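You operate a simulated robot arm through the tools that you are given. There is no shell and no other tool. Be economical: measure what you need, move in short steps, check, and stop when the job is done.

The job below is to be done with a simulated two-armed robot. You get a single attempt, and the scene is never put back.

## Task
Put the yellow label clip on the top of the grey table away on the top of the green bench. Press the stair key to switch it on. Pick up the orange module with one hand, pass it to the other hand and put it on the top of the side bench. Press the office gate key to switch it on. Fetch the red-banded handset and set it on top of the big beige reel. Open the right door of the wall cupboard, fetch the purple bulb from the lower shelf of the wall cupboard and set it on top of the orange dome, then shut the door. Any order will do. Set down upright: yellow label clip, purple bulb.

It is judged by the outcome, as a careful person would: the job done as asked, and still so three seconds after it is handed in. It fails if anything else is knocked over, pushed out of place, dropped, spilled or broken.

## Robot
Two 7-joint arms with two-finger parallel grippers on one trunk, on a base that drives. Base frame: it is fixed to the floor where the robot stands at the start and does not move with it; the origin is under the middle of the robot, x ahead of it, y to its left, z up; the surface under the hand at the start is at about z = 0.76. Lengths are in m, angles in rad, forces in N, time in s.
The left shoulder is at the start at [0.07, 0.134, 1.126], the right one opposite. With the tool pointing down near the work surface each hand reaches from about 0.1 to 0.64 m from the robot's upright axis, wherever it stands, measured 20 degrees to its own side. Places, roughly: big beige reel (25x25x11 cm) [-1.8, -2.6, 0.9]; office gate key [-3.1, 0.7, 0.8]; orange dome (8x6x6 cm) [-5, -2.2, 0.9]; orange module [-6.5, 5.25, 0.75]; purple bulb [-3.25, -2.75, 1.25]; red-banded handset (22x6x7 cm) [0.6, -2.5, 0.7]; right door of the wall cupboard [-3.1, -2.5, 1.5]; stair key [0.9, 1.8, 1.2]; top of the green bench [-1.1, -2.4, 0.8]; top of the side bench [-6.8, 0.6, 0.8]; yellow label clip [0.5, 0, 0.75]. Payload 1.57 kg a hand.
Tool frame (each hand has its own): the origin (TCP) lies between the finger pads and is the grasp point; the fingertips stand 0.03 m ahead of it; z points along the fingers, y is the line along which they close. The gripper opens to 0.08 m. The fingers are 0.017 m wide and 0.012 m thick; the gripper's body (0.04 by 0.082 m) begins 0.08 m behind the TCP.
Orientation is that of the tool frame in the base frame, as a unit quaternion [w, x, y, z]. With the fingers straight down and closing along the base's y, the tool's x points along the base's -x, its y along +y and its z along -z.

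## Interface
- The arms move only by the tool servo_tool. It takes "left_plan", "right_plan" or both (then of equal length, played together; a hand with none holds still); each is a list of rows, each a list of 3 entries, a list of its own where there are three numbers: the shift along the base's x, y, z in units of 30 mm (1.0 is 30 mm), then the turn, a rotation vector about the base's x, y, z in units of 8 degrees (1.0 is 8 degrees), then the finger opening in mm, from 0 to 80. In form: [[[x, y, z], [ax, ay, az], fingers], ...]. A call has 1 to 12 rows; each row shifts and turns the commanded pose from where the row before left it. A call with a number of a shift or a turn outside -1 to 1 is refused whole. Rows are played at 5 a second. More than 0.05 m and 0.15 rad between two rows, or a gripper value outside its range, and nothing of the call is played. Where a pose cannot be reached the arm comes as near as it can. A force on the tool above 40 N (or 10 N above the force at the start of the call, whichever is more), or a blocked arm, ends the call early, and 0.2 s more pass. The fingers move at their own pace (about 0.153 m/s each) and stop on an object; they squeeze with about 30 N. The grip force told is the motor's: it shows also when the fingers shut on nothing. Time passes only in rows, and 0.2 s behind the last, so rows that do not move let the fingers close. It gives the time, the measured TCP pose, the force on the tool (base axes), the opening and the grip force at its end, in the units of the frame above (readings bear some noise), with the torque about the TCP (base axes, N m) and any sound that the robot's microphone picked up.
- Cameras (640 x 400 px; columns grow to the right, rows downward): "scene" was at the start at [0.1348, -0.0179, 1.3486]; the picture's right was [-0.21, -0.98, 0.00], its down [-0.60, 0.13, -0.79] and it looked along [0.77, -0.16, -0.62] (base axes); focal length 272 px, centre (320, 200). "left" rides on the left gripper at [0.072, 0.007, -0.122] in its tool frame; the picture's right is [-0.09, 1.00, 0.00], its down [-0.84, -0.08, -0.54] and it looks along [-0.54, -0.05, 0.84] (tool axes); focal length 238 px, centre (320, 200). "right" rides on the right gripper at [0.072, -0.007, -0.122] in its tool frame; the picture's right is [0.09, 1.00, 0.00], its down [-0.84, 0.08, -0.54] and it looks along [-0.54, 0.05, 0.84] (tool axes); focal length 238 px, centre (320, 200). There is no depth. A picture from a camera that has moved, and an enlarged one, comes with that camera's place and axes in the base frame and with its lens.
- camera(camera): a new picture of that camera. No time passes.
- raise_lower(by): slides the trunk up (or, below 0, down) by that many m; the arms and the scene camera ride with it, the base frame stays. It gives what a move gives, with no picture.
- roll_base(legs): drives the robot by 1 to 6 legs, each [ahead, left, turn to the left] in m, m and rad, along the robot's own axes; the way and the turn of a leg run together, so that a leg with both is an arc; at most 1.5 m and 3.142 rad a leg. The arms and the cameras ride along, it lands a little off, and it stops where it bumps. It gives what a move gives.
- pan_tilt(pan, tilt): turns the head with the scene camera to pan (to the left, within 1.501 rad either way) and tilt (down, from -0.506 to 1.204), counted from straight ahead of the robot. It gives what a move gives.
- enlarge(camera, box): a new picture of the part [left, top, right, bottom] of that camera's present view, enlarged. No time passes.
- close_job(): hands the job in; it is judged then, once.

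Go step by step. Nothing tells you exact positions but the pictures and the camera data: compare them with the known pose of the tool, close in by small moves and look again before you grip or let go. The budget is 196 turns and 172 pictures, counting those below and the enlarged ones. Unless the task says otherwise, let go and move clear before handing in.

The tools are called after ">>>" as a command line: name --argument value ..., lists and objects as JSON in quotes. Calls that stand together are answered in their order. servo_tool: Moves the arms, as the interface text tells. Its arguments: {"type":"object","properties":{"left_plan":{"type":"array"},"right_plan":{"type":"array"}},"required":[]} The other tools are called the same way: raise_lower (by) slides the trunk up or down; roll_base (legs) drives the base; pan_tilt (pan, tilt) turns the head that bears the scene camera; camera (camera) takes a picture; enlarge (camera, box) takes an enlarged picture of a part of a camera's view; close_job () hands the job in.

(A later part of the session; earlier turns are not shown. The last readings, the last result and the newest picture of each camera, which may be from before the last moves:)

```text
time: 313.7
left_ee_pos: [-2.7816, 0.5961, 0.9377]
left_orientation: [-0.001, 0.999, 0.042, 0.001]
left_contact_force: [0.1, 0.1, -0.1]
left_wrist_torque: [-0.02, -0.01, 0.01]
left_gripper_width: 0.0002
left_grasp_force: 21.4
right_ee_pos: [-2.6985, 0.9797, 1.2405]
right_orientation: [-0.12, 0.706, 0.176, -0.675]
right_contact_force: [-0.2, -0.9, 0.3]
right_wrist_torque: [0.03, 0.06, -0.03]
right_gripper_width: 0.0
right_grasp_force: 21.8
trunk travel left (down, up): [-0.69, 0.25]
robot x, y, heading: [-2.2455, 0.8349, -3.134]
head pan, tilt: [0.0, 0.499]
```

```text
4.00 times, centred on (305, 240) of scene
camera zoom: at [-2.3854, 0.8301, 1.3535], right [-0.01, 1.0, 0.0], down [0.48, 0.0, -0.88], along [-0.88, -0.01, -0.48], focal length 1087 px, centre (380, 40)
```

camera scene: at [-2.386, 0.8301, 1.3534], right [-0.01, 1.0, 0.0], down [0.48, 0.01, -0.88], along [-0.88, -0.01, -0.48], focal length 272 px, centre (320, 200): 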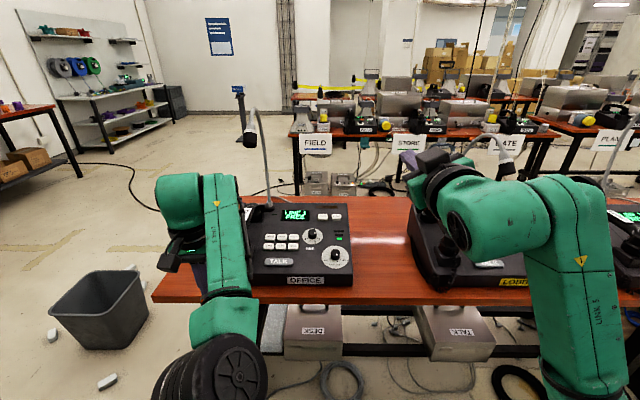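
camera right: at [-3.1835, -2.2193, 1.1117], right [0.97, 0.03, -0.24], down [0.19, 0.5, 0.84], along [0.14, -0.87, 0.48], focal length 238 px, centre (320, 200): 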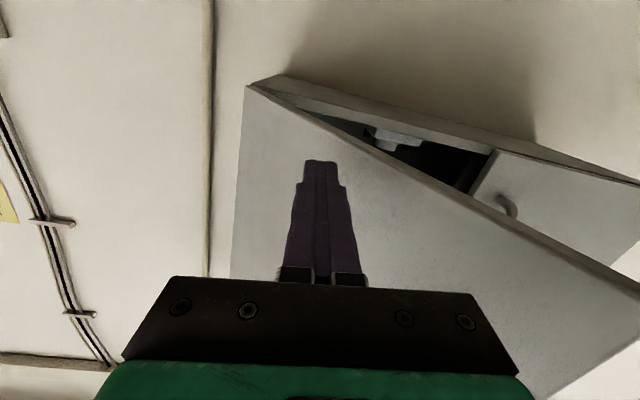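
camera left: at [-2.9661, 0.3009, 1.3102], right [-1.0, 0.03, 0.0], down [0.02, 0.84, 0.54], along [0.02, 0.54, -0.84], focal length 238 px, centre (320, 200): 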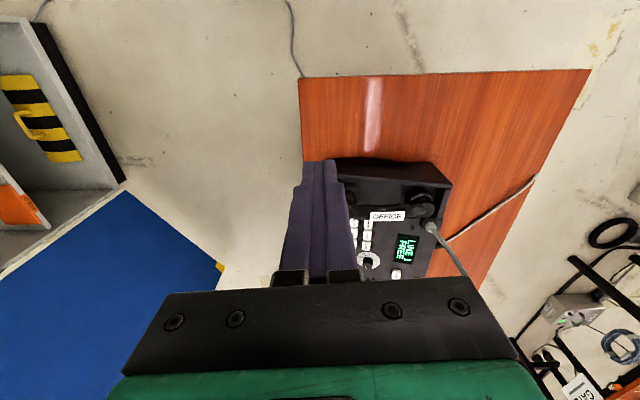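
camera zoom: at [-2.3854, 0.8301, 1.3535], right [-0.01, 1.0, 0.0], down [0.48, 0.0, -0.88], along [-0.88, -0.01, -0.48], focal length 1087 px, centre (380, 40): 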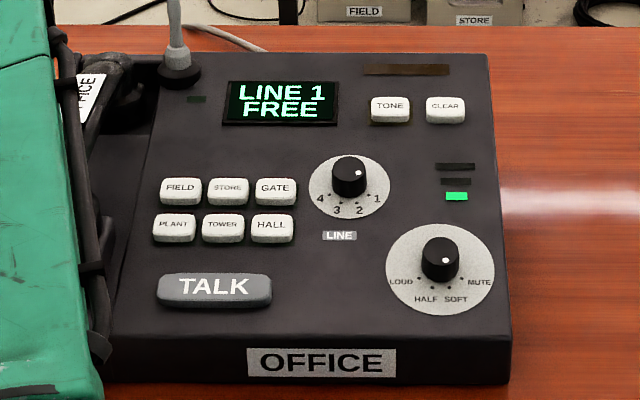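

GATE key refined to (-3.071, 0.743, 0.849). Tilt the left hand 45°, shift toward the key line, and roll ahead.

>>> servo_tool --left_plan '[[[0, 0.38, 0.3], [0, 0.8, 0], 0], [[0, 0.38, 0.3], [0, 0.8, 0], 0], [[0, 0.38, 0.3], [0, 0.8, 0], 0], [[0, 0.38, 0.3], [0, 0.8, 0], 0], [[0, 0.38, 0.3], [0, 0.8, 0], 0], [[0, 0.38, 0.3], [0, 0.8, 0], 0], [[0, 0.38, 0.3], [0, 0.8, 0], 0], [[0, 0, 0], [0, 0, 0], 0]]'

>>> roll_base --legs '[[0.17, -0.07, 0]]'

>>> camera --camera "left"

>>> camera --camera "scene"

```text
time: 315.7
left_ee_pos: [-2.7911, 0.6287, 1.0107]
left_orientation: [0.041, 0.916, 0.054, -0.396]
left_contact_force: [-0.2, 0.4, -0.5]
left_wrist_torque: [0.0, 0.0, -0.03]
left_gripper_width: 0.0
left_grasp_force: 21.6
left hand out of reach, approached as far as the arm can: row 1
right_ee_pos: [-2.6995, 0.9777, 1.2395]
right_orientation: [-0.12, 0.706, 0.176, -0.675]
right_contact_force: [0.3, -0.1, -0.1]
right_wrist_torque: [0.0, 0.05, 0.01]
right_gripper_width: 0.0002
right_grasp_force: 21.7
trunk travel left (down, up): [-0.69, 0.25]
robot x, y, heading: [-2.2472, 0.8325, -3.133]
head pan, tilt: [0.0, 0.499]
stopped in row 8 (left hand): the arm was blocked; the commanded pose is now the measured one
```

```text
time: 317.2
left_ee_pos: [-2.9633, 0.6987, 1.0102]
left_orientation: [0.041, 0.916, 0.053, -0.395]
left_contact_force: [0.2, -0.1, 0.2]
left_wrist_torque: [0.0, 0.02, 0.0]
left_gripper_width: 0.0
left_grasp_force: 21.5
right_ee_pos: [-2.8718, 1.0484, 1.2398]
right_orientation: [-0.12, 0.706, 0.176, -0.675]
right_contact_force: [0.1, 0.6, -1.1]
right_wrist_torque: [-0.01, 0.0, 0.0]
right_gripper_width: 0.0001
right_grasp_force: 21.8
trunk travel left (down, up): [-0.69, 0.25]
robot x, y, heading: [-2.4146, 0.9014, -3.133]
head pan, tilt: [0.0, 0.499]
```

```text
43 pictures are left
camera left: at [-2.8269, 0.7109, 1.0412], right [0.07, -0.99, 0.1], down [-0.19, 0.09, 0.98], along [-0.98, -0.08, -0.18], focal length 238 px, centre (320, 200)
```

left: 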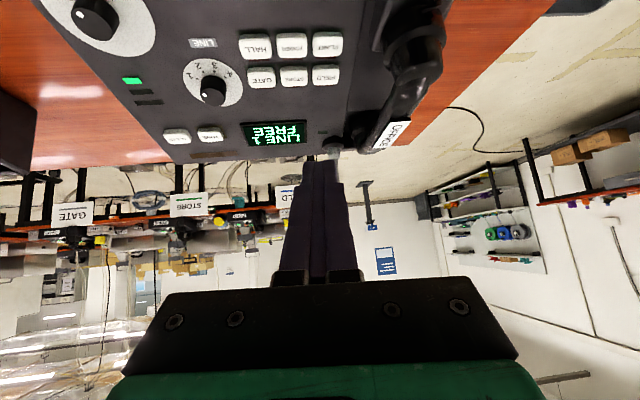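

```text
42 pictures are left
camera scene: at [-2.558, 0.8992, 1.3536], right [-0.01, 1.0, 0.0], down [0.48, 0.0, -0.88], along [-0.88, -0.01, -0.48], focal length 272 px, centre (320, 200)
```

scene: 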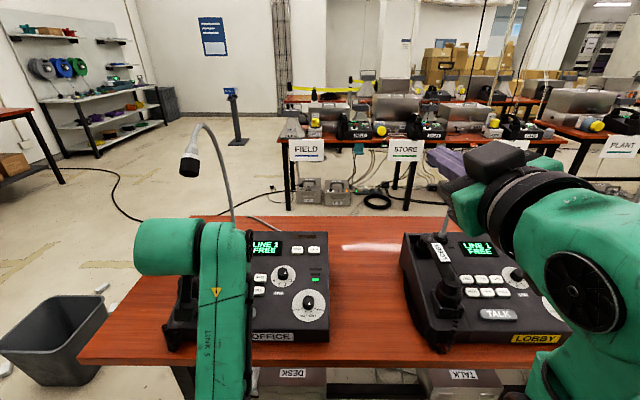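

Raise and retract the right hand clear of the LOBBY mic, then shift the base right 4.7 cm to align with the key.

>>> servo_tool --right_plan '[[[0.6, 0, 0.9], [0, 0, 0], 0], [[0.6, 0, 0.9], [0, 0, 0], 0], [[0.6, 0, 0.9], [0, 0, 0], 0], [[0.3, 0, 0.9], [0, 0, 0], 0], [[0, 0, 0.9], [0, 0, 0], 0], [[0, 0, 0.9], [0, 0, 0], 0], [[0, 0, 0.9], [0, 0, 0], 0]]'

>>> roll_base --legs '[[0.03, -0.047, 0]]'

>>> servo_tool --left_plan '[[[-0.5, 0, -0.6], [0, 0, 0], 0], [[-0.5, 0, -0.6], [0, 0, 0], 0], [[-0.5, 0, -0.6], [0, 0, 0], 0], [[-0.3, 0, -0.6], [0, 0, 0], 0], [[0, 0, 0], [0, 0, 0], 0]]'

>>> camera --camera "left"

```text
time: 318.8
left_ee_pos: [-2.9631, 0.6986, 1.0085]
left_orientation: [0.042, 0.917, 0.053, -0.394]
left_contact_force: [0.3, -1.0, -0.1]
left_wrist_torque: [0.01, 0.02, -0.01]
left_gripper_width: 0.0002
left_grasp_force: 21.6
right_ee_pos: [-2.8399, 1.0594, 1.4263]
right_orientation: [-0.12, 0.706, 0.176, -0.675]
right_contact_force: [-0.1, -0.2, 0.7]
right_wrist_torque: [-0.01, 0.0, -0.01]
right_gripper_width: 0.0
right_grasp_force: 21.9
right hand out of reach, approached as far as the arm can: row 3, 4
trunk travel left (down, up): [-0.69, 0.25]
robot x, y, heading: [-2.4138, 0.9025, -3.132]
head pan, tilt: [0.0, 0.499]
```

```text
time: 319.8
left_ee_pos: [-2.9921, 0.743, 1.0092]
left_orientation: [0.041, 0.916, 0.054, -0.395]
left_contact_force: [-0.1, -0.2, 0.0]
left_wrist_torque: [0.03, 0.0, 0.03]
left_gripper_width: 0.0004
left_grasp_force: 21.3
right_ee_pos: [-2.867, 1.1028, 1.425]
right_orientation: [-0.122, 0.705, 0.177, -0.676]
right_contact_force: [-0.6, -0.1, -0.3]
right_wrist_torque: [-0.01, 0.03, -0.02]
right_gripper_width: 0.0
right_grasp_force: 21.6
trunk travel left (down, up): [-0.69, 0.25]
robot x, y, heading: [-2.4473, 0.9472, -3.131]
head pan, tilt: [0.0, 0.499]
```

```text
time: 321.0
left_ee_pos: [-3.0475, 0.7432, 0.9367]
left_orientation: [0.042, 0.916, 0.052, -0.395]
left_contact_force: [0.5, -0.6, -0.1]
left_wrist_torque: [-0.01, 0.01, -0.02]
left_gripper_width: 0.0
left_grasp_force: 21.0
right_ee_pos: [-2.8688, 1.106, 1.4242]
right_orientation: [-0.12, 0.706, 0.176, -0.676]
right_contact_force: [0.6, -0.5, -0.4]
right_wrist_torque: [0.0, 0.0, 0.03]
right_gripper_width: 0.0
right_grasp_force: 21.4
trunk travel left (down, up): [-0.69, 0.25]
robot x, y, heading: [-2.451, 0.948, -3.136]
head pan, tilt: [0.0, 0.499]
```

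```text
41 pictures are left
camera left: at [-2.9116, 0.7562, 0.9681], right [0.07, -0.99, 0.1], down [-0.19, 0.09, 0.98], along [-0.98, -0.09, -0.19], focal length 238 px, centre (320, 200)
```

left: 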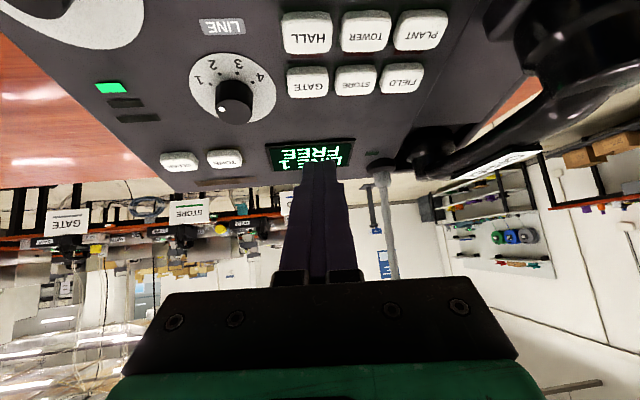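

The tip is right above GATE. Press straight down.

>>> servo_tool --left_plan '[[[0, 0.05, -0.7], [0, 0, 0], 0], [[0, 0, -0.7], [0, 0, 0], 0], [[0, 0, 0], [0, 0, 0], 0]]'

>>> camera --camera "left"

```text
time: 321.8
left_ee_pos: [-3.0478, 0.7456, 0.8934]
left_orientation: [0.042, 0.916, 0.053, -0.395]
left_contact_force: [0.1, 0.5, 1.2]
left_wrist_torque: [-0.03, 0.0, -0.02]
left_gripper_width: 0.0
left_grasp_force: 20.9
right_ee_pos: [-2.8688, 1.1069, 1.4247]
right_orientation: [-0.121, 0.706, 0.176, -0.675]
right_contact_force: [0.1, -0.1, 0.6]
right_wrist_torque: [0.0, -0.02, 0.07]
right_gripper_width: 0.0
right_grasp_force: 21.3
trunk travel left (down, up): [-0.69, 0.25]
robot x, y, heading: [-2.4452, 0.9461, -3.138]
head pan, tilt: [0.0, 0.499]
```

```text
40 pictures are left
camera left: at [-2.911, 0.7578, 0.9264], right [0.07, -0.99, 0.1], down [-0.19, 0.09, 0.98], along [-0.98, -0.09, -0.19], focal length 238 px, centre (320, 200)
```

left: 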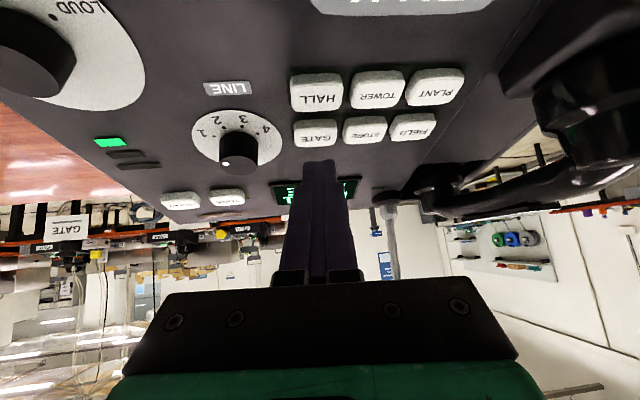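

>>> servo_tool --left_plan '[[[0, 0, -0.4], [0, 0, 0], 0], [[0, 0, -0.3], [0, 0, 0], 0], [[0, 0, -0.2], [0, 0, 0], 0], [[0, 0, -0.2], [0, 0, 0], 0], [[0, 0, -0.2], [0, 0, 0], 0], [[0, 0, -0.2], [0, 0, 0], 0]]'

>>> camera --camera "left"

```text
time: 323.2
left_ee_pos: [-3.0471, 0.7451, 0.8662]
left_orientation: [0.045, 0.91, 0.054, -0.41]
left_contact_force: [-4.2, -5.7, 37.2]
left_wrist_torque: [-0.2, 0.73, 0.15]
left_gripper_width: 0.0
left_grasp_force: 21.7
right_ee_pos: [-2.8614, 1.1072, 1.4278]
right_orientation: [-0.119, 0.704, 0.177, -0.677]
right_contact_force: [0.8, -0.4, 0.2]
right_wrist_torque: [0.03, -0.01, 0.03]
right_gripper_width: 0.0001
right_grasp_force: 21.6
trunk travel left (down, up): [-0.69, 0.25]
robot x, y, heading: [-2.4438, 0.947, -3.136]
head pan, tilt: [0.0, 0.499]
heard: click
```

```text
39 pictures are left
camera left: at [-2.9097, 0.7574, 0.8923], right [0.07, -0.99, 0.11], down [-0.16, 0.09, 0.98], along [-0.98, -0.09, -0.15], focal length 238 px, centre (320, 200)
```

left: 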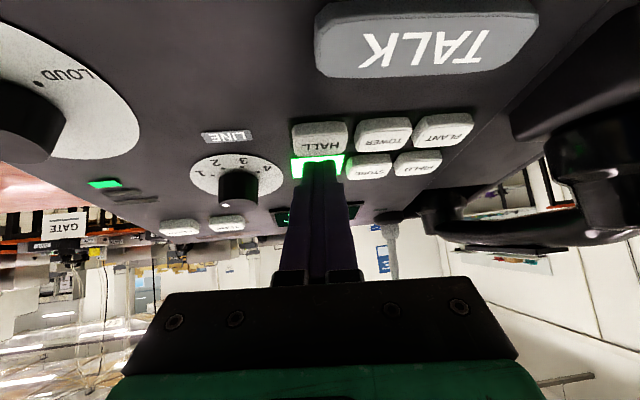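

Click heard, and the GATE key glows green. Raise the hand, back away and verify.

>>> servo_tool --left_plan '[[[0, 0, 0.7], [0, 0, 0], 0], [[0, 0, 0.9], [0, 0, 0], 0], [[0.3, 0, 0.8], [0, 0, 0], 0], [[0.6, 0, 0.6], [0, 0, 0], 0], [[0.8, 0, 0.3], [0, 0, 0], 0]]'

>>> roll_base --legs '[[-0.25, 0, 0]]'

>>> enlarge --camera "scene" --box '[215, 190, 375, 300]'

```text
time: 324.4
left_ee_pos: [-3.0019, 0.7326, 0.9699]
left_orientation: [0.056, 0.907, 0.059, -0.413]
left_contact_force: [-0.3, 0.0, 0.0]
left_wrist_torque: [0.01, 0.0, 0.0]
left_gripper_width: 0.0
left_grasp_force: 20.9
right_ee_pos: [-2.8684, 1.1073, 1.4265]
right_orientation: [-0.12, 0.706, 0.177, -0.675]
right_contact_force: [0.2, 0.2, 0.3]
right_wrist_torque: [0.0, 0.0, 0.0]
right_gripper_width: 0.0
right_grasp_force: 21.4
trunk travel left (down, up): [-0.69, 0.25]
robot x, y, heading: [-2.4433, 0.9507, -3.134]
head pan, tilt: [0.0, 0.499]
```

```text
time: 326.2
left_ee_pos: [-2.7536, 0.7337, 0.9617]
left_orientation: [0.059, 0.91, 0.056, -0.406]
left_contact_force: [0.4, 0.7, -0.8]
left_wrist_torque: [-0.03, -0.01, 0.0]
left_gripper_width: 0.0
left_grasp_force: 21.7
right_ee_pos: [-2.6225, 1.107, 1.4242]
right_orientation: [-0.12, 0.707, 0.175, -0.675]
right_contact_force: [-0.4, 0.3, 0.4]
right_wrist_torque: [0.04, 0.0, 0.01]
right_gripper_width: 0.0001
right_grasp_force: 21.2
trunk travel left (down, up): [-0.69, 0.25]
robot x, y, heading: [-2.1958, 0.9517, -3.132]
head pan, tilt: [0.0, 0.499]
```

```text
3.64 times, centred on (295, 245) of scene
camera zoom: at [-2.3406, 0.9482, 1.3534], right [-0.01, 1.0, 0.0], down [0.48, 0.0, -0.88], along [-0.88, -0.01, -0.48], focal length 988 px, centre (411, 36)
```

zoom: 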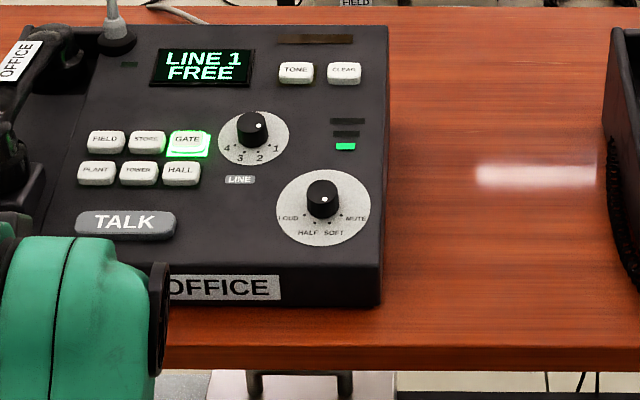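

GATE is on. Now the orange module at the far end: drive south, then west along y≈-1.2, and look north.

>>> roll_base --legs '[[0, 1.4, 0], [0, 0.7, 0], [1.3, 0, 0], [1.3, 0, 0], [1.1, 0, 0], [0, 0, -1.57]]'

>>> pan_tilt --pan 0.0 --tilt 0.2

>>> camera --camera "scene"

```text
time: 358.0
left_ee_pos: [-6.1101, -0.6704, 0.9626]
left_orientation: [-0.24, 0.691, -0.594, -0.334]
left_contact_force: [-0.5, 0.9, 0.4]
left_wrist_torque: [-0.05, -0.01, -0.02]
left_gripper_width: 0.0002
left_grasp_force: 20.9
right_ee_pos: [-5.7283, -0.7911, 1.4252]
right_orientation: [-0.557, 0.629, -0.366, -0.401]
right_contact_force: [-0.2, 0.4, -0.6]
right_wrist_torque: [-0.01, 0.0, 0.0]
right_gripper_width: 0.0
right_grasp_force: 21.3
trunk travel left (down, up): [-0.69, 0.25]
robot x, y, heading: [-5.8785, -1.2154, 1.608]
head pan, tilt: [0.0, 0.499]
```

```text
time: 358.8
left_ee_pos: [-6.1101, -0.6706, 0.9633]
left_orientation: [-0.239, 0.692, -0.594, -0.334]
left_contact_force: [-0.4, -0.2, 0.8]
left_wrist_torque: [0.0, -0.03, 0.04]
left_gripper_width: 0.0
left_grasp_force: 21.6
right_ee_pos: [-5.7312, -0.7912, 1.4244]
right_orientation: [-0.557, 0.629, -0.366, -0.4]
right_contact_force: [0.4, 0.1, 0.5]
right_wrist_torque: [-0.01, -0.01, -0.02]
right_gripper_width: 0.0001
right_grasp_force: 21.0
trunk travel left (down, up): [-0.69, 0.25]
robot x, y, heading: [-5.8776, -1.2171, 1.606]
head pan, tilt: [0.0, 0.201]
```

```text
37 pictures are left
camera scene: at [-5.8826, -1.0747, 1.3811], right [1.0, 0.04, 0.0], down [0.01, -0.2, -0.98], along [-0.04, 0.98, -0.2], focal length 272 px, centre (320, 200)
```

scene: 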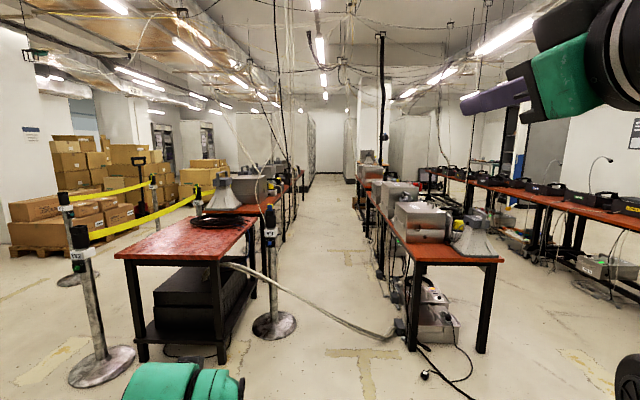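

>>> enlarge --camera "scene" --box '[100, 140, 500, 390]'

>>> enlarge --camera "scene" --box '[260, 140, 400, 220]'

```text
1.60 times, centred on (300, 265) of scene
camera zoom: at [-5.8826, -1.0747, 1.3811], right [1.0, 0.04, 0.0], down [0.01, -0.2, -0.98], along [-0.04, 0.98, -0.2], focal length 435 px, centre (352, 96)
```

zoom: 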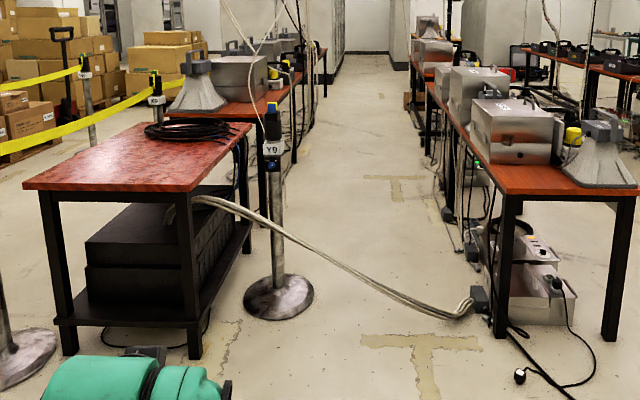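

```text
4.57 times, centred on (330, 180) of scene
camera zoom: at [-5.8826, -1.0747, 1.3811], right [1.0, 0.04, 0.0], down [0.01, -0.2, -0.98], along [-0.04, 0.98, -0.2], focal length 1242 px, centre (274, 291)
```

zoom: 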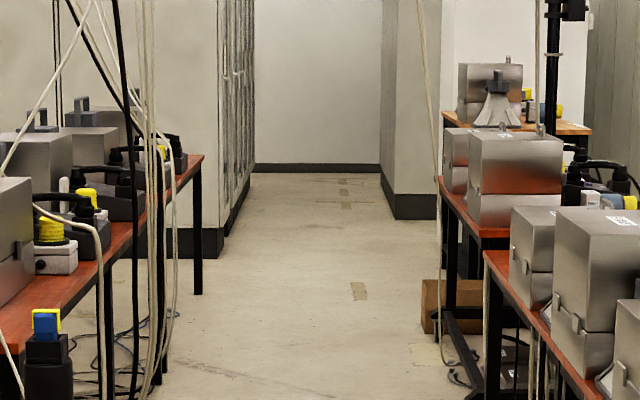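

A cable hangs across the central aisle. Check the east aisle (x≈-4.1) for a way north.

>>> roll_base --legs '[[0, -1.0, -0.03], [0, -0.75, 0]]'

>>> camera --camera "scene"

```text
time: 367.5
left_ee_pos: [-4.36, -0.6445, 0.9619]
left_orientation: [-0.244, 0.682, -0.604, -0.331]
left_contact_force: [0.0, 0.4, 0.9]
left_wrist_torque: [-0.02, 0.01, 0.0]
left_gripper_width: 0.0001
left_grasp_force: 21.4
right_ee_pos: [-3.9845, -0.7762, 1.4252]
right_orientation: [-0.564, 0.623, -0.376, -0.39]
right_contact_force: [0.5, -0.3, 0.1]
right_wrist_torque: [-0.02, 0.0, 0.04]
right_gripper_width: 0.0002
right_grasp_force: 20.8
trunk travel left (down, up): [-0.69, 0.25]
robot x, y, heading: [-4.1448, -1.1973, 1.576]
head pan, tilt: [0.0, 0.201]
```

```text
34 pictures are left
camera scene: at [-4.1454, -1.0545, 1.3812], right [1.0, 0.0, 0.0], down [0.0, -0.2, -0.98], along [0.0, 0.98, -0.2], focal length 272 px, centre (320, 200)
```

scene: 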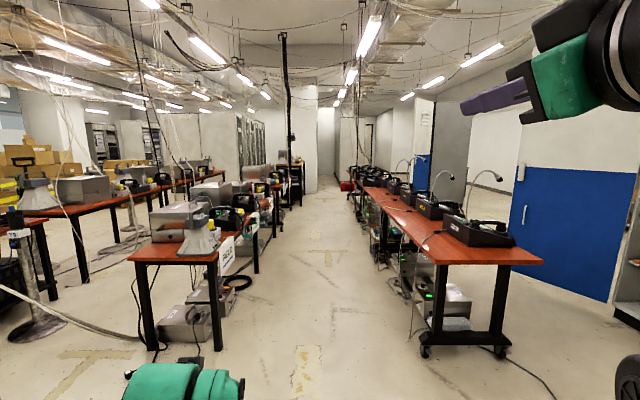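

>>> enlarge --camera "scene" --box '[190, 130, 350, 230]'

```text
4.00 times, centred on (270, 180) of scene
camera zoom: at [-4.1454, -1.0545, 1.3812], right [1.0, 0.0, 0.0], down [0.0, -0.2, -0.98], along [0.0, 0.98, -0.2], focal length 1087 px, centre (520, 280)
```

zoom: 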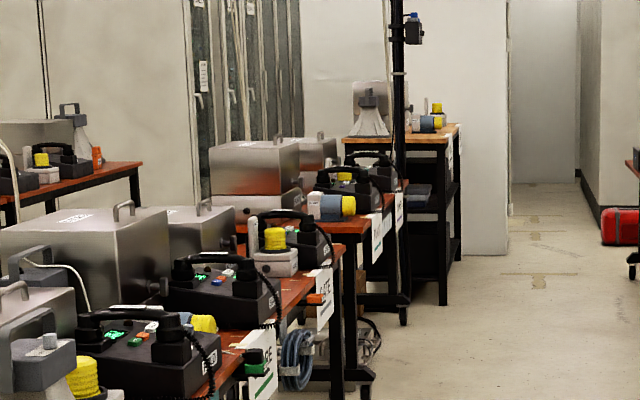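

The aisle is clear; there seems to be a crossing north of the wooden table (y≈6.3). Raise the trunk and drive north.

>>> raise_lower --by 0.25

>>> roll_base --legs '[[1.3, -0.1, 0], [1.3, 0, 0], [1.3, 0, 0]]'

```text
time: 370.1
left_ee_pos: [-4.3595, -0.6424, 1.2119]
left_orientation: [-0.245, 0.682, -0.604, -0.331]
left_contact_force: [0.1, 0.1, -0.1]
left_wrist_torque: [-0.01, 0.01, 0.01]
left_gripper_width: 0.0
left_grasp_force: 21.3
right_ee_pos: [-3.9828, -0.7756, 1.6752]
right_orientation: [-0.563, 0.623, -0.376, -0.392]
right_contact_force: [0.0, -0.4, -0.7]
right_wrist_torque: [0.01, 0.01, -0.03]
right_gripper_width: 0.0
right_grasp_force: 20.8
trunk travel left (down, up): [-0.94, 0.0]
robot x, y, heading: [-4.1459, -1.1955, 1.577]
head pan, tilt: [0.0, 0.201]
```

```text
time: 388.9
left_ee_pos: [-4.2969, 3.2556, 1.2125]
left_orientation: [-0.241, 0.688, -0.598, -0.334]
left_contact_force: [0.5, 0.2, 0.6]
left_wrist_torque: [0.02, 0.02, 0.01]
left_gripper_width: 0.0001
left_grasp_force: 21.6
right_ee_pos: [-3.9202, 3.1297, 1.6743]
right_orientation: [-0.559, 0.627, -0.369, -0.397]
right_contact_force: [-0.3, 0.9, -0.7]
right_wrist_torque: [0.01, -0.01, -0.02]
right_gripper_width: 0.0
right_grasp_force: 21.3
trunk travel left (down, up): [-0.94, 0.0]
robot x, y, heading: [-4.0695, 2.7054, 1.596]
head pan, tilt: [0.0, 0.201]
```

>>> roll_base --legs '[[0, 0, -0.02], [1.2, 0, 0], [0.8, 0, 0]]'

>>> pan_tilt --pan 0.9 --tilt 0.35

>>> camera --camera "scene"

```text
time: 399.2
left_ee_pos: [-4.2763, 5.2503, 1.214]
left_orientation: [-0.246, 0.681, -0.606, -0.33]
left_contact_force: [1.1, 0.4, -0.1]
left_wrist_torque: [-0.01, 0.0, 0.01]
left_gripper_width: 0.0003
left_grasp_force: 21.2
right_ee_pos: [-3.8992, 5.1157, 1.6763]
right_orientation: [-0.564, 0.622, -0.377, -0.391]
right_contact_force: [0.1, 0.3, -0.1]
right_wrist_torque: [-0.02, 0.0, 0.03]
right_gripper_width: 0.0
right_grasp_force: 20.9
trunk travel left (down, up): [-0.94, 0.0]
robot x, y, heading: [-4.0628, 4.6955, 1.57]
head pan, tilt: [0.0, 0.201]
```

```text
time: 400.4
left_ee_pos: [-4.2771, 5.2523, 1.2134]
left_orientation: [-0.244, 0.682, -0.605, -0.331]
left_contact_force: [0.1, 0.3, -0.5]
left_wrist_torque: [0.0, -0.01, 0.03]
left_gripper_width: 0.0
left_grasp_force: 21.3
right_ee_pos: [-3.9018, 5.1174, 1.6739]
right_orientation: [-0.563, 0.623, -0.376, -0.391]
right_contact_force: [0.6, 0.1, -0.9]
right_wrist_torque: [0.0, -0.02, -0.01]
right_gripper_width: 0.0
right_grasp_force: 21.3
trunk travel left (down, up): [-0.94, 0.0]
robot x, y, heading: [-4.063, 4.6975, 1.578]
head pan, tilt: [0.901, 0.351]
```

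```text
32 pictures are left
camera scene: at [-4.1353, 4.8042, 1.6172], right [0.62, 0.78, 0.0], down [0.27, -0.21, -0.94], along [-0.74, 0.58, -0.34], focal length 272 px, centre (320, 200)
```

scene: 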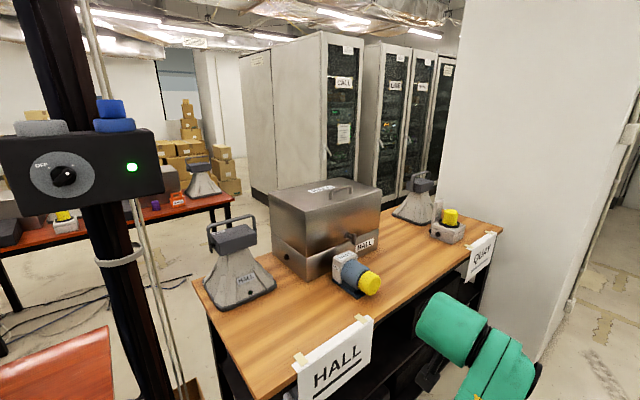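

No crossing here (the wooden table meets the white block). Floor cables did not hinder the base earlier, so I'll go back and try the central aisle carefully.

>>> roll_base --legs '[[-1.3, 0, 0], [-1.3, 0, 0], [-1.3, 0, 0], [-1.3, 0, 0], [-0.6, 0, 0]]'

```text
time: 423.9
left_ee_pos: [-4.214, 0.2714, 1.2089]
left_orientation: [-0.24, 0.685, -0.603, -0.33]
left_contact_force: [-0.4, 1.0, -0.6]
left_wrist_torque: [-0.01, -0.01, 0.0]
left_gripper_width: 0.0
left_grasp_force: 22.3
right_ee_pos: [-3.837, 0.1465, 1.6704]
right_orientation: [-0.559, 0.628, -0.375, -0.391]
right_contact_force: [-0.6, 0.6, -0.1]
right_wrist_torque: [0.04, 0.03, 0.01]
right_gripper_width: 0.0
right_grasp_force: 21.4
trunk travel left (down, up): [-0.94, 0.0]
robot x, y, heading: [-3.9976, -0.2902, 1.583]
head pan, tilt: [0.901, 0.351]
stopped in leg 4: the robot was blocked; the commanded pose is now the measured one
```

Something small touches the base at the right rear (litter near x=-3.65). Move away forward and left, then continue back.

>>> roll_base --legs '[[0.1, 0, 0], [0, 0.25, 0], [-0.6, 0, 0]]'

>>> pan_tilt --pan -1.0 --tilt 0.9

>>> camera --camera "scene"

```text
time: 429.5
left_ee_pos: [-4.4622, -0.2341, 1.2114]
left_orientation: [-0.243, 0.683, -0.605, -0.331]
left_contact_force: [0.4, -0.3, -0.6]
left_wrist_torque: [0.01, 0.01, 0.02]
left_gripper_width: 0.0002
left_grasp_force: 22.3
right_ee_pos: [-4.084, -0.366, 1.6736]
right_orientation: [-0.562, 0.623, -0.377, -0.391]
right_contact_force: [0.0, -0.9, 0.6]
right_wrist_torque: [0.02, -0.04, -0.03]
right_gripper_width: 0.0002
right_grasp_force: 21.0
trunk travel left (down, up): [-0.94, 0.0]
robot x, y, heading: [-4.2455, -0.7886, 1.579]
head pan, tilt: [0.901, 0.351]
```

```text
time: 431.3
left_ee_pos: [-4.4604, -0.2358, 1.2136]
left_orientation: [-0.244, 0.682, -0.605, -0.33]
left_contact_force: [0.0, 0.4, -0.4]
left_wrist_torque: [0.02, 0.0, 0.0]
left_gripper_width: 0.0
left_grasp_force: 21.6
right_ee_pos: [-4.085, -0.3666, 1.6739]
right_orientation: [-0.562, 0.624, -0.376, -0.391]
right_contact_force: [-0.6, 0.7, 0.0]
right_wrist_torque: [0.0, 0.0, -0.01]
right_gripper_width: 0.0002
right_grasp_force: 21.2
trunk travel left (down, up): [-0.94, 0.0]
robot x, y, heading: [-4.2494, -0.7921, 1.572]
head pan, tilt: [-1.0, 0.901]
```

```text
31 pictures are left
camera scene: at [-4.182, -0.6986, 1.5696], right [0.54, -0.84, 0.0], down [-0.66, -0.43, -0.62], along [0.52, 0.34, -0.78], focal length 272 px, centre (320, 200)
```

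scene: 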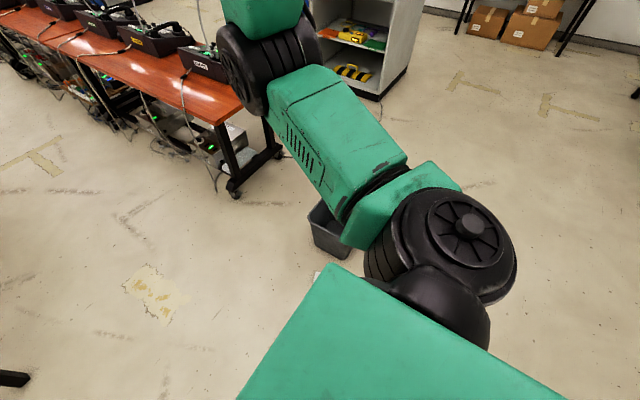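

Continue to the central aisle entrance.

>>> roll_base --legs '[[-0.3, 0, 0], [0, 1.0, 0], [0, 0.52, 0]]'

>>> pan_tilt --pan 0 --tilt 0.5

>>> camera --camera "scene"

```text
time: 440.8
left_ee_pos: [-5.9608, -0.5134, 1.2122]
left_orientation: [-0.246, 0.676, -0.611, -0.329]
left_contact_force: [0.3, -0.1, 0.3]
left_wrist_torque: [-0.04, 0.01, -0.01]
left_gripper_width: 0.0
left_grasp_force: 21.1
right_ee_pos: [-5.5857, -0.6547, 1.6744]
right_orientation: [-0.566, 0.619, -0.383, -0.386]
right_contact_force: [0.1, 0.0, -0.1]
right_wrist_torque: [-0.02, 0.01, 0.01]
right_gripper_width: 0.0002
right_grasp_force: 21.6
trunk travel left (down, up): [-0.94, 0.0]
robot x, y, heading: [-5.7541, -1.0718, 1.557]
head pan, tilt: [-1.0, 0.901]
```

```text
time: 442.0
left_ee_pos: [-5.9618, -0.5129, 1.2121]
left_orientation: [-0.247, 0.676, -0.611, -0.329]
left_contact_force: [0.4, -0.3, -0.2]
left_wrist_torque: [0.02, 0.0, 0.01]
left_gripper_width: 0.0
left_grasp_force: 21.7
right_ee_pos: [-5.5875, -0.6532, 1.6738]
right_orientation: [-0.566, 0.62, -0.383, -0.387]
right_contact_force: [-0.4, 0.5, 0.2]
right_wrist_torque: [0.0, -0.01, 0.0]
right_gripper_width: 0.0002
right_grasp_force: 21.6
trunk travel left (down, up): [-0.94, 0.0]
robot x, y, heading: [-5.7587, -1.0717, 1.553]
head pan, tilt: [0.0, 0.499]
```

```text
30 pictures are left
camera scene: at [-5.7548, -0.9314, 1.6035], right [1.0, -0.02, 0.0], down [-0.01, -0.48, -0.88], along [0.01, 0.88, -0.48], focal length 272 px, centre (320, 200)
```

scene: 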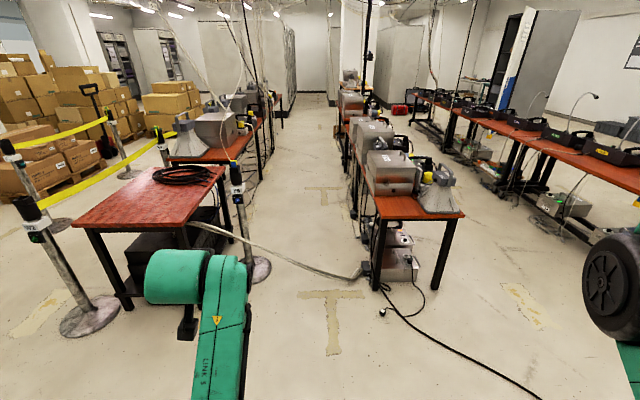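

Drive up the central aisle and see whether the cable matters.

>>> roll_base --legs '[[0, 0, 0.018], [1.2, 0, 0], [0.7, 0, 0]]'

```text
time: 451.9
left_ee_pos: [-6.0138, 1.3752, 1.2129]
left_orientation: [-0.24, 0.689, -0.597, -0.334]
left_contact_force: [1.3, 0.2, -0.3]
left_wrist_torque: [0.01, -0.03, 0.04]
left_gripper_width: 0.0
left_grasp_force: 21.3
right_ee_pos: [-5.6351, 1.2504, 1.675]
right_orientation: [-0.559, 0.627, -0.37, -0.397]
right_contact_force: [-0.1, 0.0, -0.2]
right_wrist_torque: [0.0, 0.03, 0.02]
right_gripper_width: 0.0
right_grasp_force: 21.5
trunk travel left (down, up): [-0.94, 0.0]
robot x, y, heading: [-5.7866, 0.8266, 1.595]
head pan, tilt: [0.0, 0.499]
```

The cable did not matter. Continue north to the module.

>>> roll_base --legs '[[0, 0, -0.02], [1.3, 0, 0], [1.3, 0, 0], [0.6, 0, 0]]'

>>> pan_tilt --pan 0.6 --tilt 0.5

>>> camera --camera "scene"

```text
time: 467.9
left_ee_pos: [-5.9989, 4.5744, 1.2134]
left_orientation: [-0.245, 0.681, -0.605, -0.331]
left_contact_force: [0.6, -0.2, -0.4]
left_wrist_torque: [0.05, 0.02, -0.01]
left_gripper_width: 0.0001
left_grasp_force: 21.2
right_ee_pos: [-5.6221, 4.4391, 1.6747]
right_orientation: [-0.565, 0.622, -0.378, -0.39]
right_contact_force: [0.6, 0.2, 0.1]
right_wrist_torque: [-0.01, -0.01, 0.01]
right_gripper_width: 0.0
right_grasp_force: 20.8
trunk travel left (down, up): [-0.94, 0.0]
robot x, y, heading: [-5.783, 4.0154, 1.569]
head pan, tilt: [0.0, 0.499]
```

```text
time: 468.9
left_ee_pos: [-5.9979, 4.5741, 1.2128]
left_orientation: [-0.245, 0.681, -0.606, -0.33]
left_contact_force: [-0.3, 0.1, 0.1]
left_wrist_torque: [0.03, 0.01, 0.01]
left_gripper_width: 0.0
left_grasp_force: 22.0
right_ee_pos: [-5.6222, 4.4421, 1.674]
right_orientation: [-0.563, 0.623, -0.378, -0.39]
right_contact_force: [0.3, 0.0, 0.1]
right_wrist_torque: [-0.02, -0.01, 0.03]
right_gripper_width: 0.0
right_grasp_force: 21.1
trunk travel left (down, up): [-0.94, 0.0]
robot x, y, heading: [-5.7874, 4.0191, 1.569]
head pan, tilt: [0.6, 0.499]
```

```text
29 pictures are left
camera scene: at [-5.8364, 4.1451, 1.6034], right [0.83, 0.56, 0.0], down [0.27, -0.4, -0.88], along [-0.5, 0.72, -0.48], focal length 272 px, centre (320, 200)
```

scene: 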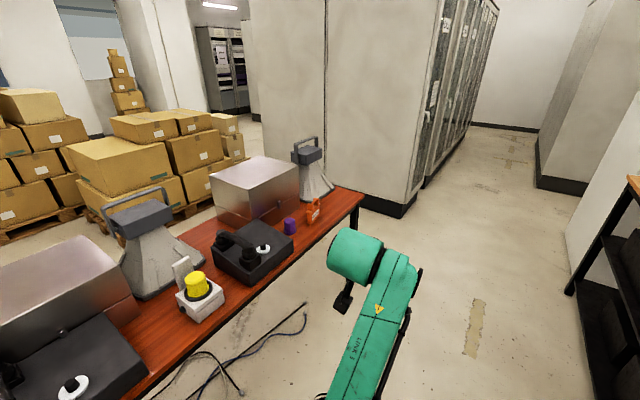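

>>> enlarge --camera "scene" --box '[270, 180, 350, 245]'

```text
6.15 times, centred on (310, 212) of scene
camera zoom: at [-5.8364, 4.1451, 1.6034], right [0.83, 0.56, 0.0], down [0.27, -0.4, -0.88], along [-0.5, 0.72, -0.48], focal length 1673 px, centre (382, 123)
```

zoom: 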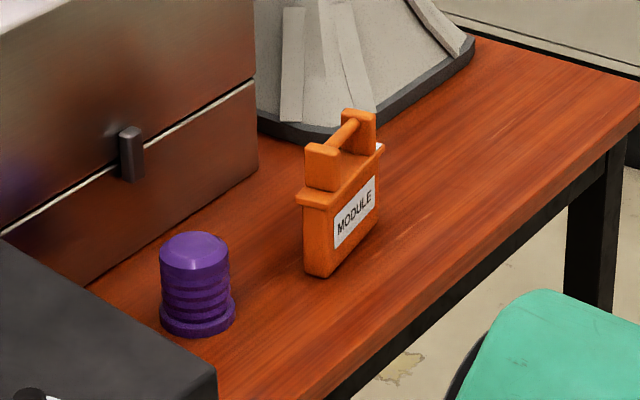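

The orange module (≈10 cm wide, 2 cm thick, posts and handle on top) stands at about (-6.60, 5.19). Plan: right hand grips its north post from above, then turns it and passes the free end to the left hand. First bring the right hand to point down.

>>> servo_tool --right_plan '[[[0, 0, -0.8], [-0.9, -0.05, 0], 0], [[0, 0, -0.8], [-0.9, -0.05, 0], 0], [[0, 0, -0.8], [-0.9, -0.05, 0], 0], [[0, 0, -0.8], [-0.9, -0.05, 0], 0], [[0, 0, -0.8], [-0.9, -0.05, 0], 0], [[0, 0, -0.8], [-0.9, -0.05, 0], 0], [[0, 0, -0.8], [-0.9, -0.05, 0], 0], [[0, 0, -0.8], [-0.9, -0.05, 0], 0], [[0, 0, -0.8], [-0.9, -0.05, 0], 0], [[0, 0, -0.8], [-0.9, -0.05, 0], 0], [[0, 0, -0.8], [-0.9, -0.05, 0], 0], [[0, 0, -0.8], [-0.9, -0.05, 0], 0]]'

>>> servo_tool --right_plan '[[[0, 0, 0], [0, 0, -0.95], 50], [[0, 0, 0], [0, 0, -0.95], 50], [[0, 0, 0], [0, 0, -0.95], 50], [[0, 0, 0], [0, 0, -0.95], 50], [[0, 0, 0], [0, 0, -0.95], 50], [[0, 0, 0], [0, 0, -0.95], 50], [[0, 0, 0], [0, 0, -0.95], 50], [[0, 0, 0], [0, 0, -0.95], 50], [[0, 0, 0], [0, 0, -0.95], 50], [[0, 0, 0], [0, 0, -0.95], 50], [[0, 0, 0], [0, 0, -0.95], 50], [[0, 0, 0], [0, 0, -0.95], 50]]'

```text
time: 471.5
left_ee_pos: [-5.9992, 4.5762, 1.2123]
left_orientation: [-0.244, 0.681, -0.605, -0.331]
left_contact_force: [0.1, 0.3, 0.3]
left_wrist_torque: [-0.01, 0.05, 0.01]
left_gripper_width: 0.0
left_grasp_force: 20.9
right_ee_pos: [-5.578, 4.5258, 1.4195]
right_orientation: [0.001, 0.854, -0.52, -0.003]
right_contact_force: [-0.1, 0.3, 0.2]
right_wrist_torque: [-0.02, -0.01, 0.0]
right_gripper_width: 0.0001
right_grasp_force: 21.7
right hand out of reach, approached as far as the arm can: row 1, 2, 3, 4, 5, 6, 7
trunk travel left (down, up): [-0.94, 0.0]
robot x, y, heading: [-5.786, 4.0186, 1.573]
head pan, tilt: [0.6, 0.499]
```

```text
time: 474.1
left_ee_pos: [-5.9976, 4.575, 1.2133]
left_orientation: [-0.245, 0.681, -0.606, -0.331]
left_contact_force: [-0.3, 0.2, 0.2]
left_wrist_torque: [0.02, 0.02, 0.02]
left_gripper_width: 0.0
left_grasp_force: 21.4
right_ee_pos: [-5.5765, 4.5243, 1.4176]
right_orientation: [0.002, 0.818, -0.576, -0.002]
right_contact_force: [-0.7, -0.2, 0.8]
right_wrist_torque: [0.01, 0.01, -0.02]
right_gripper_width: 0.0501
right_grasp_force: 0.0
right hand out of reach, approached as far as the arm can: row 2, 3, 4, 5, 6, 7, 8, 9, 10, 11, 12
trunk travel left (down, up): [-0.94, 0.0]
robot x, y, heading: [-5.7872, 4.0225, 1.576]
head pan, tilt: [0.6, 0.499]
```

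Yaw in that direction is out of range for the right wrist; try the other way.

>>> servo_tool --right_plan '[[[0, 0, -0.3], [0, 0, 0.9], 50], [[0, 0, -0.3], [0, 0, 0.9], 50], [[0, 0, -0.3], [0, 0, 0.9], 50], [[0, 0, -0.3], [0, 0, 0.9], 50], [[0, 0, -0.3], [0, 0, 0.9], 50], [[0, 0, -0.3], [0, 0, 0.9], 50], [[0, 0, -0.3], [0, 0, 0.9], 50], [[0, 0, -0.3], [0, 0, 0.9], 50], [[0, 0, -0.3], [0, 0, 0.9], 50], [[0, 0, -0.3], [0, 0, 0.9], 50]]'

```text
time: 476.3
left_ee_pos: [-5.9987, 4.5745, 1.2135]
left_orientation: [-0.245, 0.681, -0.606, -0.33]
left_contact_force: [0.5, -0.2, 0.5]
left_wrist_torque: [0.0, 0.02, 0.0]
left_gripper_width: 0.0001
left_grasp_force: 21.1
right_ee_pos: [-5.5749, 4.5243, 1.3265]
right_orientation: [0.002, 1.0, 0.016, -0.001]
right_contact_force: [-0.3, -0.9, 0.0]
right_wrist_torque: [-0.03, 0.0, 0.01]
right_gripper_width: 0.0498
right_grasp_force: 0.1
trunk travel left (down, up): [-0.94, 0.0]
robot x, y, heading: [-5.7852, 4.0211, 1.569]
head pan, tilt: [0.6, 0.499]
```

Good: right hand points down with closing direction fore-aft. Raise the left hand out of the way, drive north and face the table.

>>> servo_tool --left_plan '[[[0, -0.4, 0.9], [0, 0, 0], 60], [[0, -0.4, 0.9], [0, 0, 0], 60], [[0, -0.4, 0.9], [0, 0, 0], 60], [[0, -0.4, 0.9], [0, 0, 0], 60], [[0, -0.4, 0.9], [0, 0, 0], 60], [[0, -0.4, 0.9], [0, 0, 0], 60], [[0, -0.4, 0.9], [0, 0, 0], 60], [[0, -0.4, 0.9], [0, 0, 0], 60]]'

>>> roll_base --legs '[[0.925, 0, 0], [0, 0, 1.572], [0.2, 0, 0]]'

>>> raise_lower --by -0.25

>>> camera --camera "right"

```text
time: 478.1
left_ee_pos: [-6.0102, 4.5334, 1.3962]
left_orientation: [-0.246, 0.681, -0.605, -0.332]
left_contact_force: [0.2, -0.2, 0.0]
left_wrist_torque: [0.02, 0.03, 0.01]
left_gripper_width: 0.0598
left_grasp_force: 0.0
left hand out of reach, approached as far as the arm can: row 6, 7, 8
right_ee_pos: [-5.5758, 4.5259, 1.3267]
right_orientation: [0.002, 1.0, 0.015, -0.001]
right_contact_force: [-0.6, -0.1, 0.3]
right_wrist_torque: [-0.01, 0.01, 0.01]
right_gripper_width: 0.0498
right_grasp_force: 0.1
trunk travel left (down, up): [-0.94, 0.0]
robot x, y, heading: [-5.7853, 4.0225, 1.572]
head pan, tilt: [0.6, 0.499]
```

```text
time: 487.9
left_ee_pos: [-6.4974, 4.7024, 1.3972]
left_orientation: [0.062, 0.908, 0.056, -0.409]
left_contact_force: [0.7, -0.1, 0.2]
left_wrist_torque: [0.02, 0.06, -0.05]
left_gripper_width: 0.0599
left_grasp_force: 0.0
right_ee_pos: [-6.4912, 5.1379, 1.3292]
right_orientation: [0.001, 0.694, 0.72, -0.001]
right_contact_force: [-0.1, 0.5, 0.8]
right_wrist_torque: [0.01, 0.04, 0.0]
right_gripper_width: 0.0499
right_grasp_force: 0.0
trunk travel left (down, up): [-0.94, 0.0]
robot x, y, heading: [-5.9916, 4.9301, -3.131]
head pan, tilt: [0.6, 0.499]
```

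```text
time: 490.5
left_ee_pos: [-6.5022, 4.7022, 1.1455]
left_orientation: [0.063, 0.909, 0.058, -0.408]
left_contact_force: [0.5, 0.0, 0.2]
left_wrist_torque: [0.01, 0.02, 0.03]
left_gripper_width: 0.0603
left_grasp_force: 0.1
right_ee_pos: [-6.4967, 5.1384, 1.0778]
right_orientation: [0.003, 0.694, 0.72, 0.002]
right_contact_force: [-0.1, -0.3, 0.3]
right_wrist_torque: [-0.02, 0.06, -0.04]
right_gripper_width: 0.0497
right_grasp_force: 0.1
trunk travel left (down, up): [-0.69, 0.25]
robot x, y, heading: [-5.9893, 4.9308, -3.135]
head pan, tilt: [0.6, 0.499]
```

```text
27 pictures are left
camera right: at [-6.5068, 5.2094, 1.2002], right [0.99, 0.13, 0.0], down [0.11, -0.83, 0.54], along [0.07, -0.54, -0.84], focal length 238 px, centre (320, 200)
```

right: 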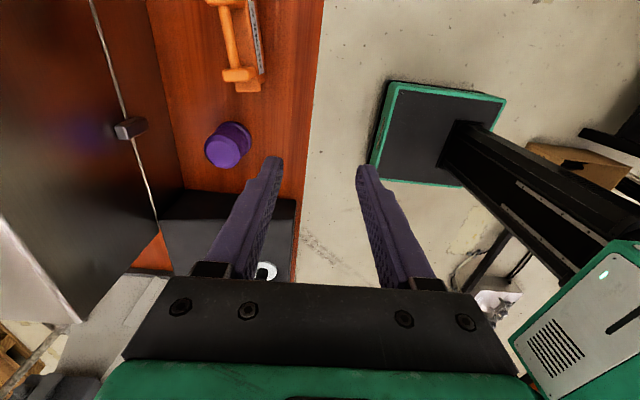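

South post at about (-6.60, 5.166). Roll in and lower a bit, then check.

>>> roll_base --legs '[[0.1, -0.026, -0.02]]'

>>> servo_tool --right_plan '[[[0, 0, -0.9], [0, 0, 0], 50], [[0, 0, -0.9], [0, 0, 0], 50], [[0, 0, -0.9], [0, 0, 0], 50], [[0, 0, -0.6], [0, 0, 0], 50], [[0, 0, 0], [0, 0, 0], 50]]'

>>> camera --camera "right"

>>> pan_tilt --pan -0.3 --tilt 0.7

>>> camera --camera "scene"

```text
time: 491.6
left_ee_pos: [-6.6052, 4.7375, 1.1461]
left_orientation: [0.06, 0.909, 0.049, -0.409]
left_contact_force: [0.3, -0.5, -0.7]
left_wrist_torque: [0.0, 0.0, 0.01]
left_gripper_width: 0.0597
left_grasp_force: 0.1
right_ee_pos: [-6.5932, 5.1718, 1.0785]
right_orientation: [0.001, 0.7, 0.714, 0.0]
right_contact_force: [0.2, 0.0, 0.3]
right_wrist_torque: [-0.01, 0.01, 0.0]
right_gripper_width: 0.0499
right_grasp_force: 0.1
trunk travel left (down, up): [-0.69, 0.25]
robot x, y, heading: [-6.0923, 4.9582, 3.137]
head pan, tilt: [0.6, 0.499]
```

```text
time: 492.9
left_ee_pos: [-6.6067, 4.7371, 1.1461]
left_orientation: [0.06, 0.909, 0.049, -0.409]
left_contact_force: [-0.4, -1.1, -0.1]
left_wrist_torque: [0.01, 0.08, -0.01]
left_gripper_width: 0.0598
left_grasp_force: 0.0
right_ee_pos: [-6.5938, 5.171, 0.9766]
right_orientation: [0.003, 0.702, 0.712, 0.001]
right_contact_force: [-0.7, 0.1, 0.3]
right_wrist_torque: [-0.03, -0.01, -0.03]
right_gripper_width: 0.0498
right_grasp_force: 0.1
trunk travel left (down, up): [-0.69, 0.25]
robot x, y, heading: [-6.0916, 4.959, 3.132]
head pan, tilt: [0.6, 0.499]
```

```text
26 pictures are left
camera right: at [-6.6029, 5.2437, 1.0999], right [0.99, 0.11, 0.0], down [0.09, -0.83, 0.54], along [0.06, -0.54, -0.84], focal length 238 px, centre (320, 200)
```

right: 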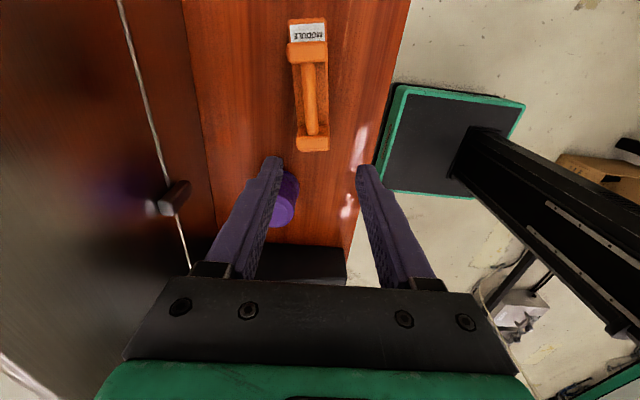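

```text
time: 494.1
left_ee_pos: [-6.6061, 4.7379, 1.1467]
left_orientation: [0.06, 0.909, 0.05, -0.409]
left_contact_force: [0.3, 0.1, -0.2]
left_wrist_torque: [-0.03, -0.02, -0.02]
left_gripper_width: 0.0599
left_grasp_force: 0.1
right_ee_pos: [-6.5954, 5.1712, 0.9772]
right_orientation: [0.002, 0.7, 0.714, 0.001]
right_contact_force: [-0.4, -0.2, -0.3]
right_wrist_torque: [0.0, 0.01, 0.0]
right_gripper_width: 0.05
right_grasp_force: 0.1
trunk travel left (down, up): [-0.69, 0.25]
robot x, y, heading: [-6.0957, 4.9567, 3.137]
head pan, tilt: [-0.3, 0.7]
```

```text
25 pictures are left
camera scene: at [-6.2217, 4.9842, 1.3358], right [0.3, 0.95, 0.0], down [0.61, -0.2, -0.76], along [-0.73, 0.23, -0.64], focal length 272 px, centre (320, 200)
```

scene: 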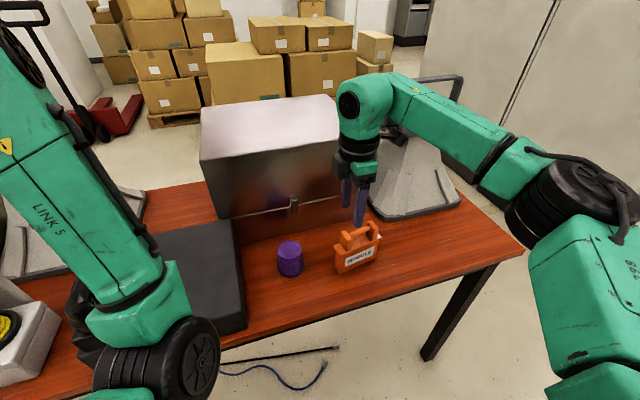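

South post top at (-6.602, 5.167, 0.874). Align yaw, descend and grip it.

>>> servo_tool --right_plan '[[[-0.22, -0.15, -0.6], [0, 0, 0.8], 55], [[0, 0, -0.9], [0, 0, 0], 55], [[0, 0, -0.9], [0, 0, 0], 55], [[0, 0, -0.6], [0, 0, 0], 55], [[0, 0, 0], [0, 0, 0], 55]]'

>>> camera --camera "right"

```text
time: 495.2
left_ee_pos: [-6.6072, 4.7372, 1.1455]
left_orientation: [0.059, 0.909, 0.049, -0.409]
left_contact_force: [-0.1, 0.1, 0.4]
left_wrist_torque: [0.01, -0.01, 0.02]
left_gripper_width: 0.0599
left_grasp_force: 0.1
right_ee_pos: [-6.6, 5.1673, 0.8883]
right_orientation: [0.002, 0.659, 0.752, 0.0]
right_contact_force: [-0.1, 0.4, -1.2]
right_wrist_torque: [0.01, -0.02, 0.0]
right_gripper_width: 0.0552
right_grasp_force: 0.0
trunk travel left (down, up): [-0.69, 0.25]
robot x, y, heading: [-6.0907, 4.9599, 3.132]
head pan, tilt: [-0.3, 0.7]
```

```text
24 pictures are left
camera right: at [-6.6169, 5.2386, 1.0124], right [0.98, 0.22, 0.0], down [0.18, -0.82, 0.54], along [0.12, -0.53, -0.84], focal length 238 px, centre (320, 200)
```

right: 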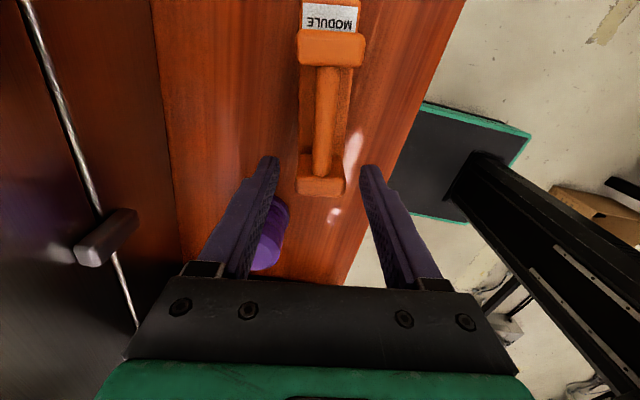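

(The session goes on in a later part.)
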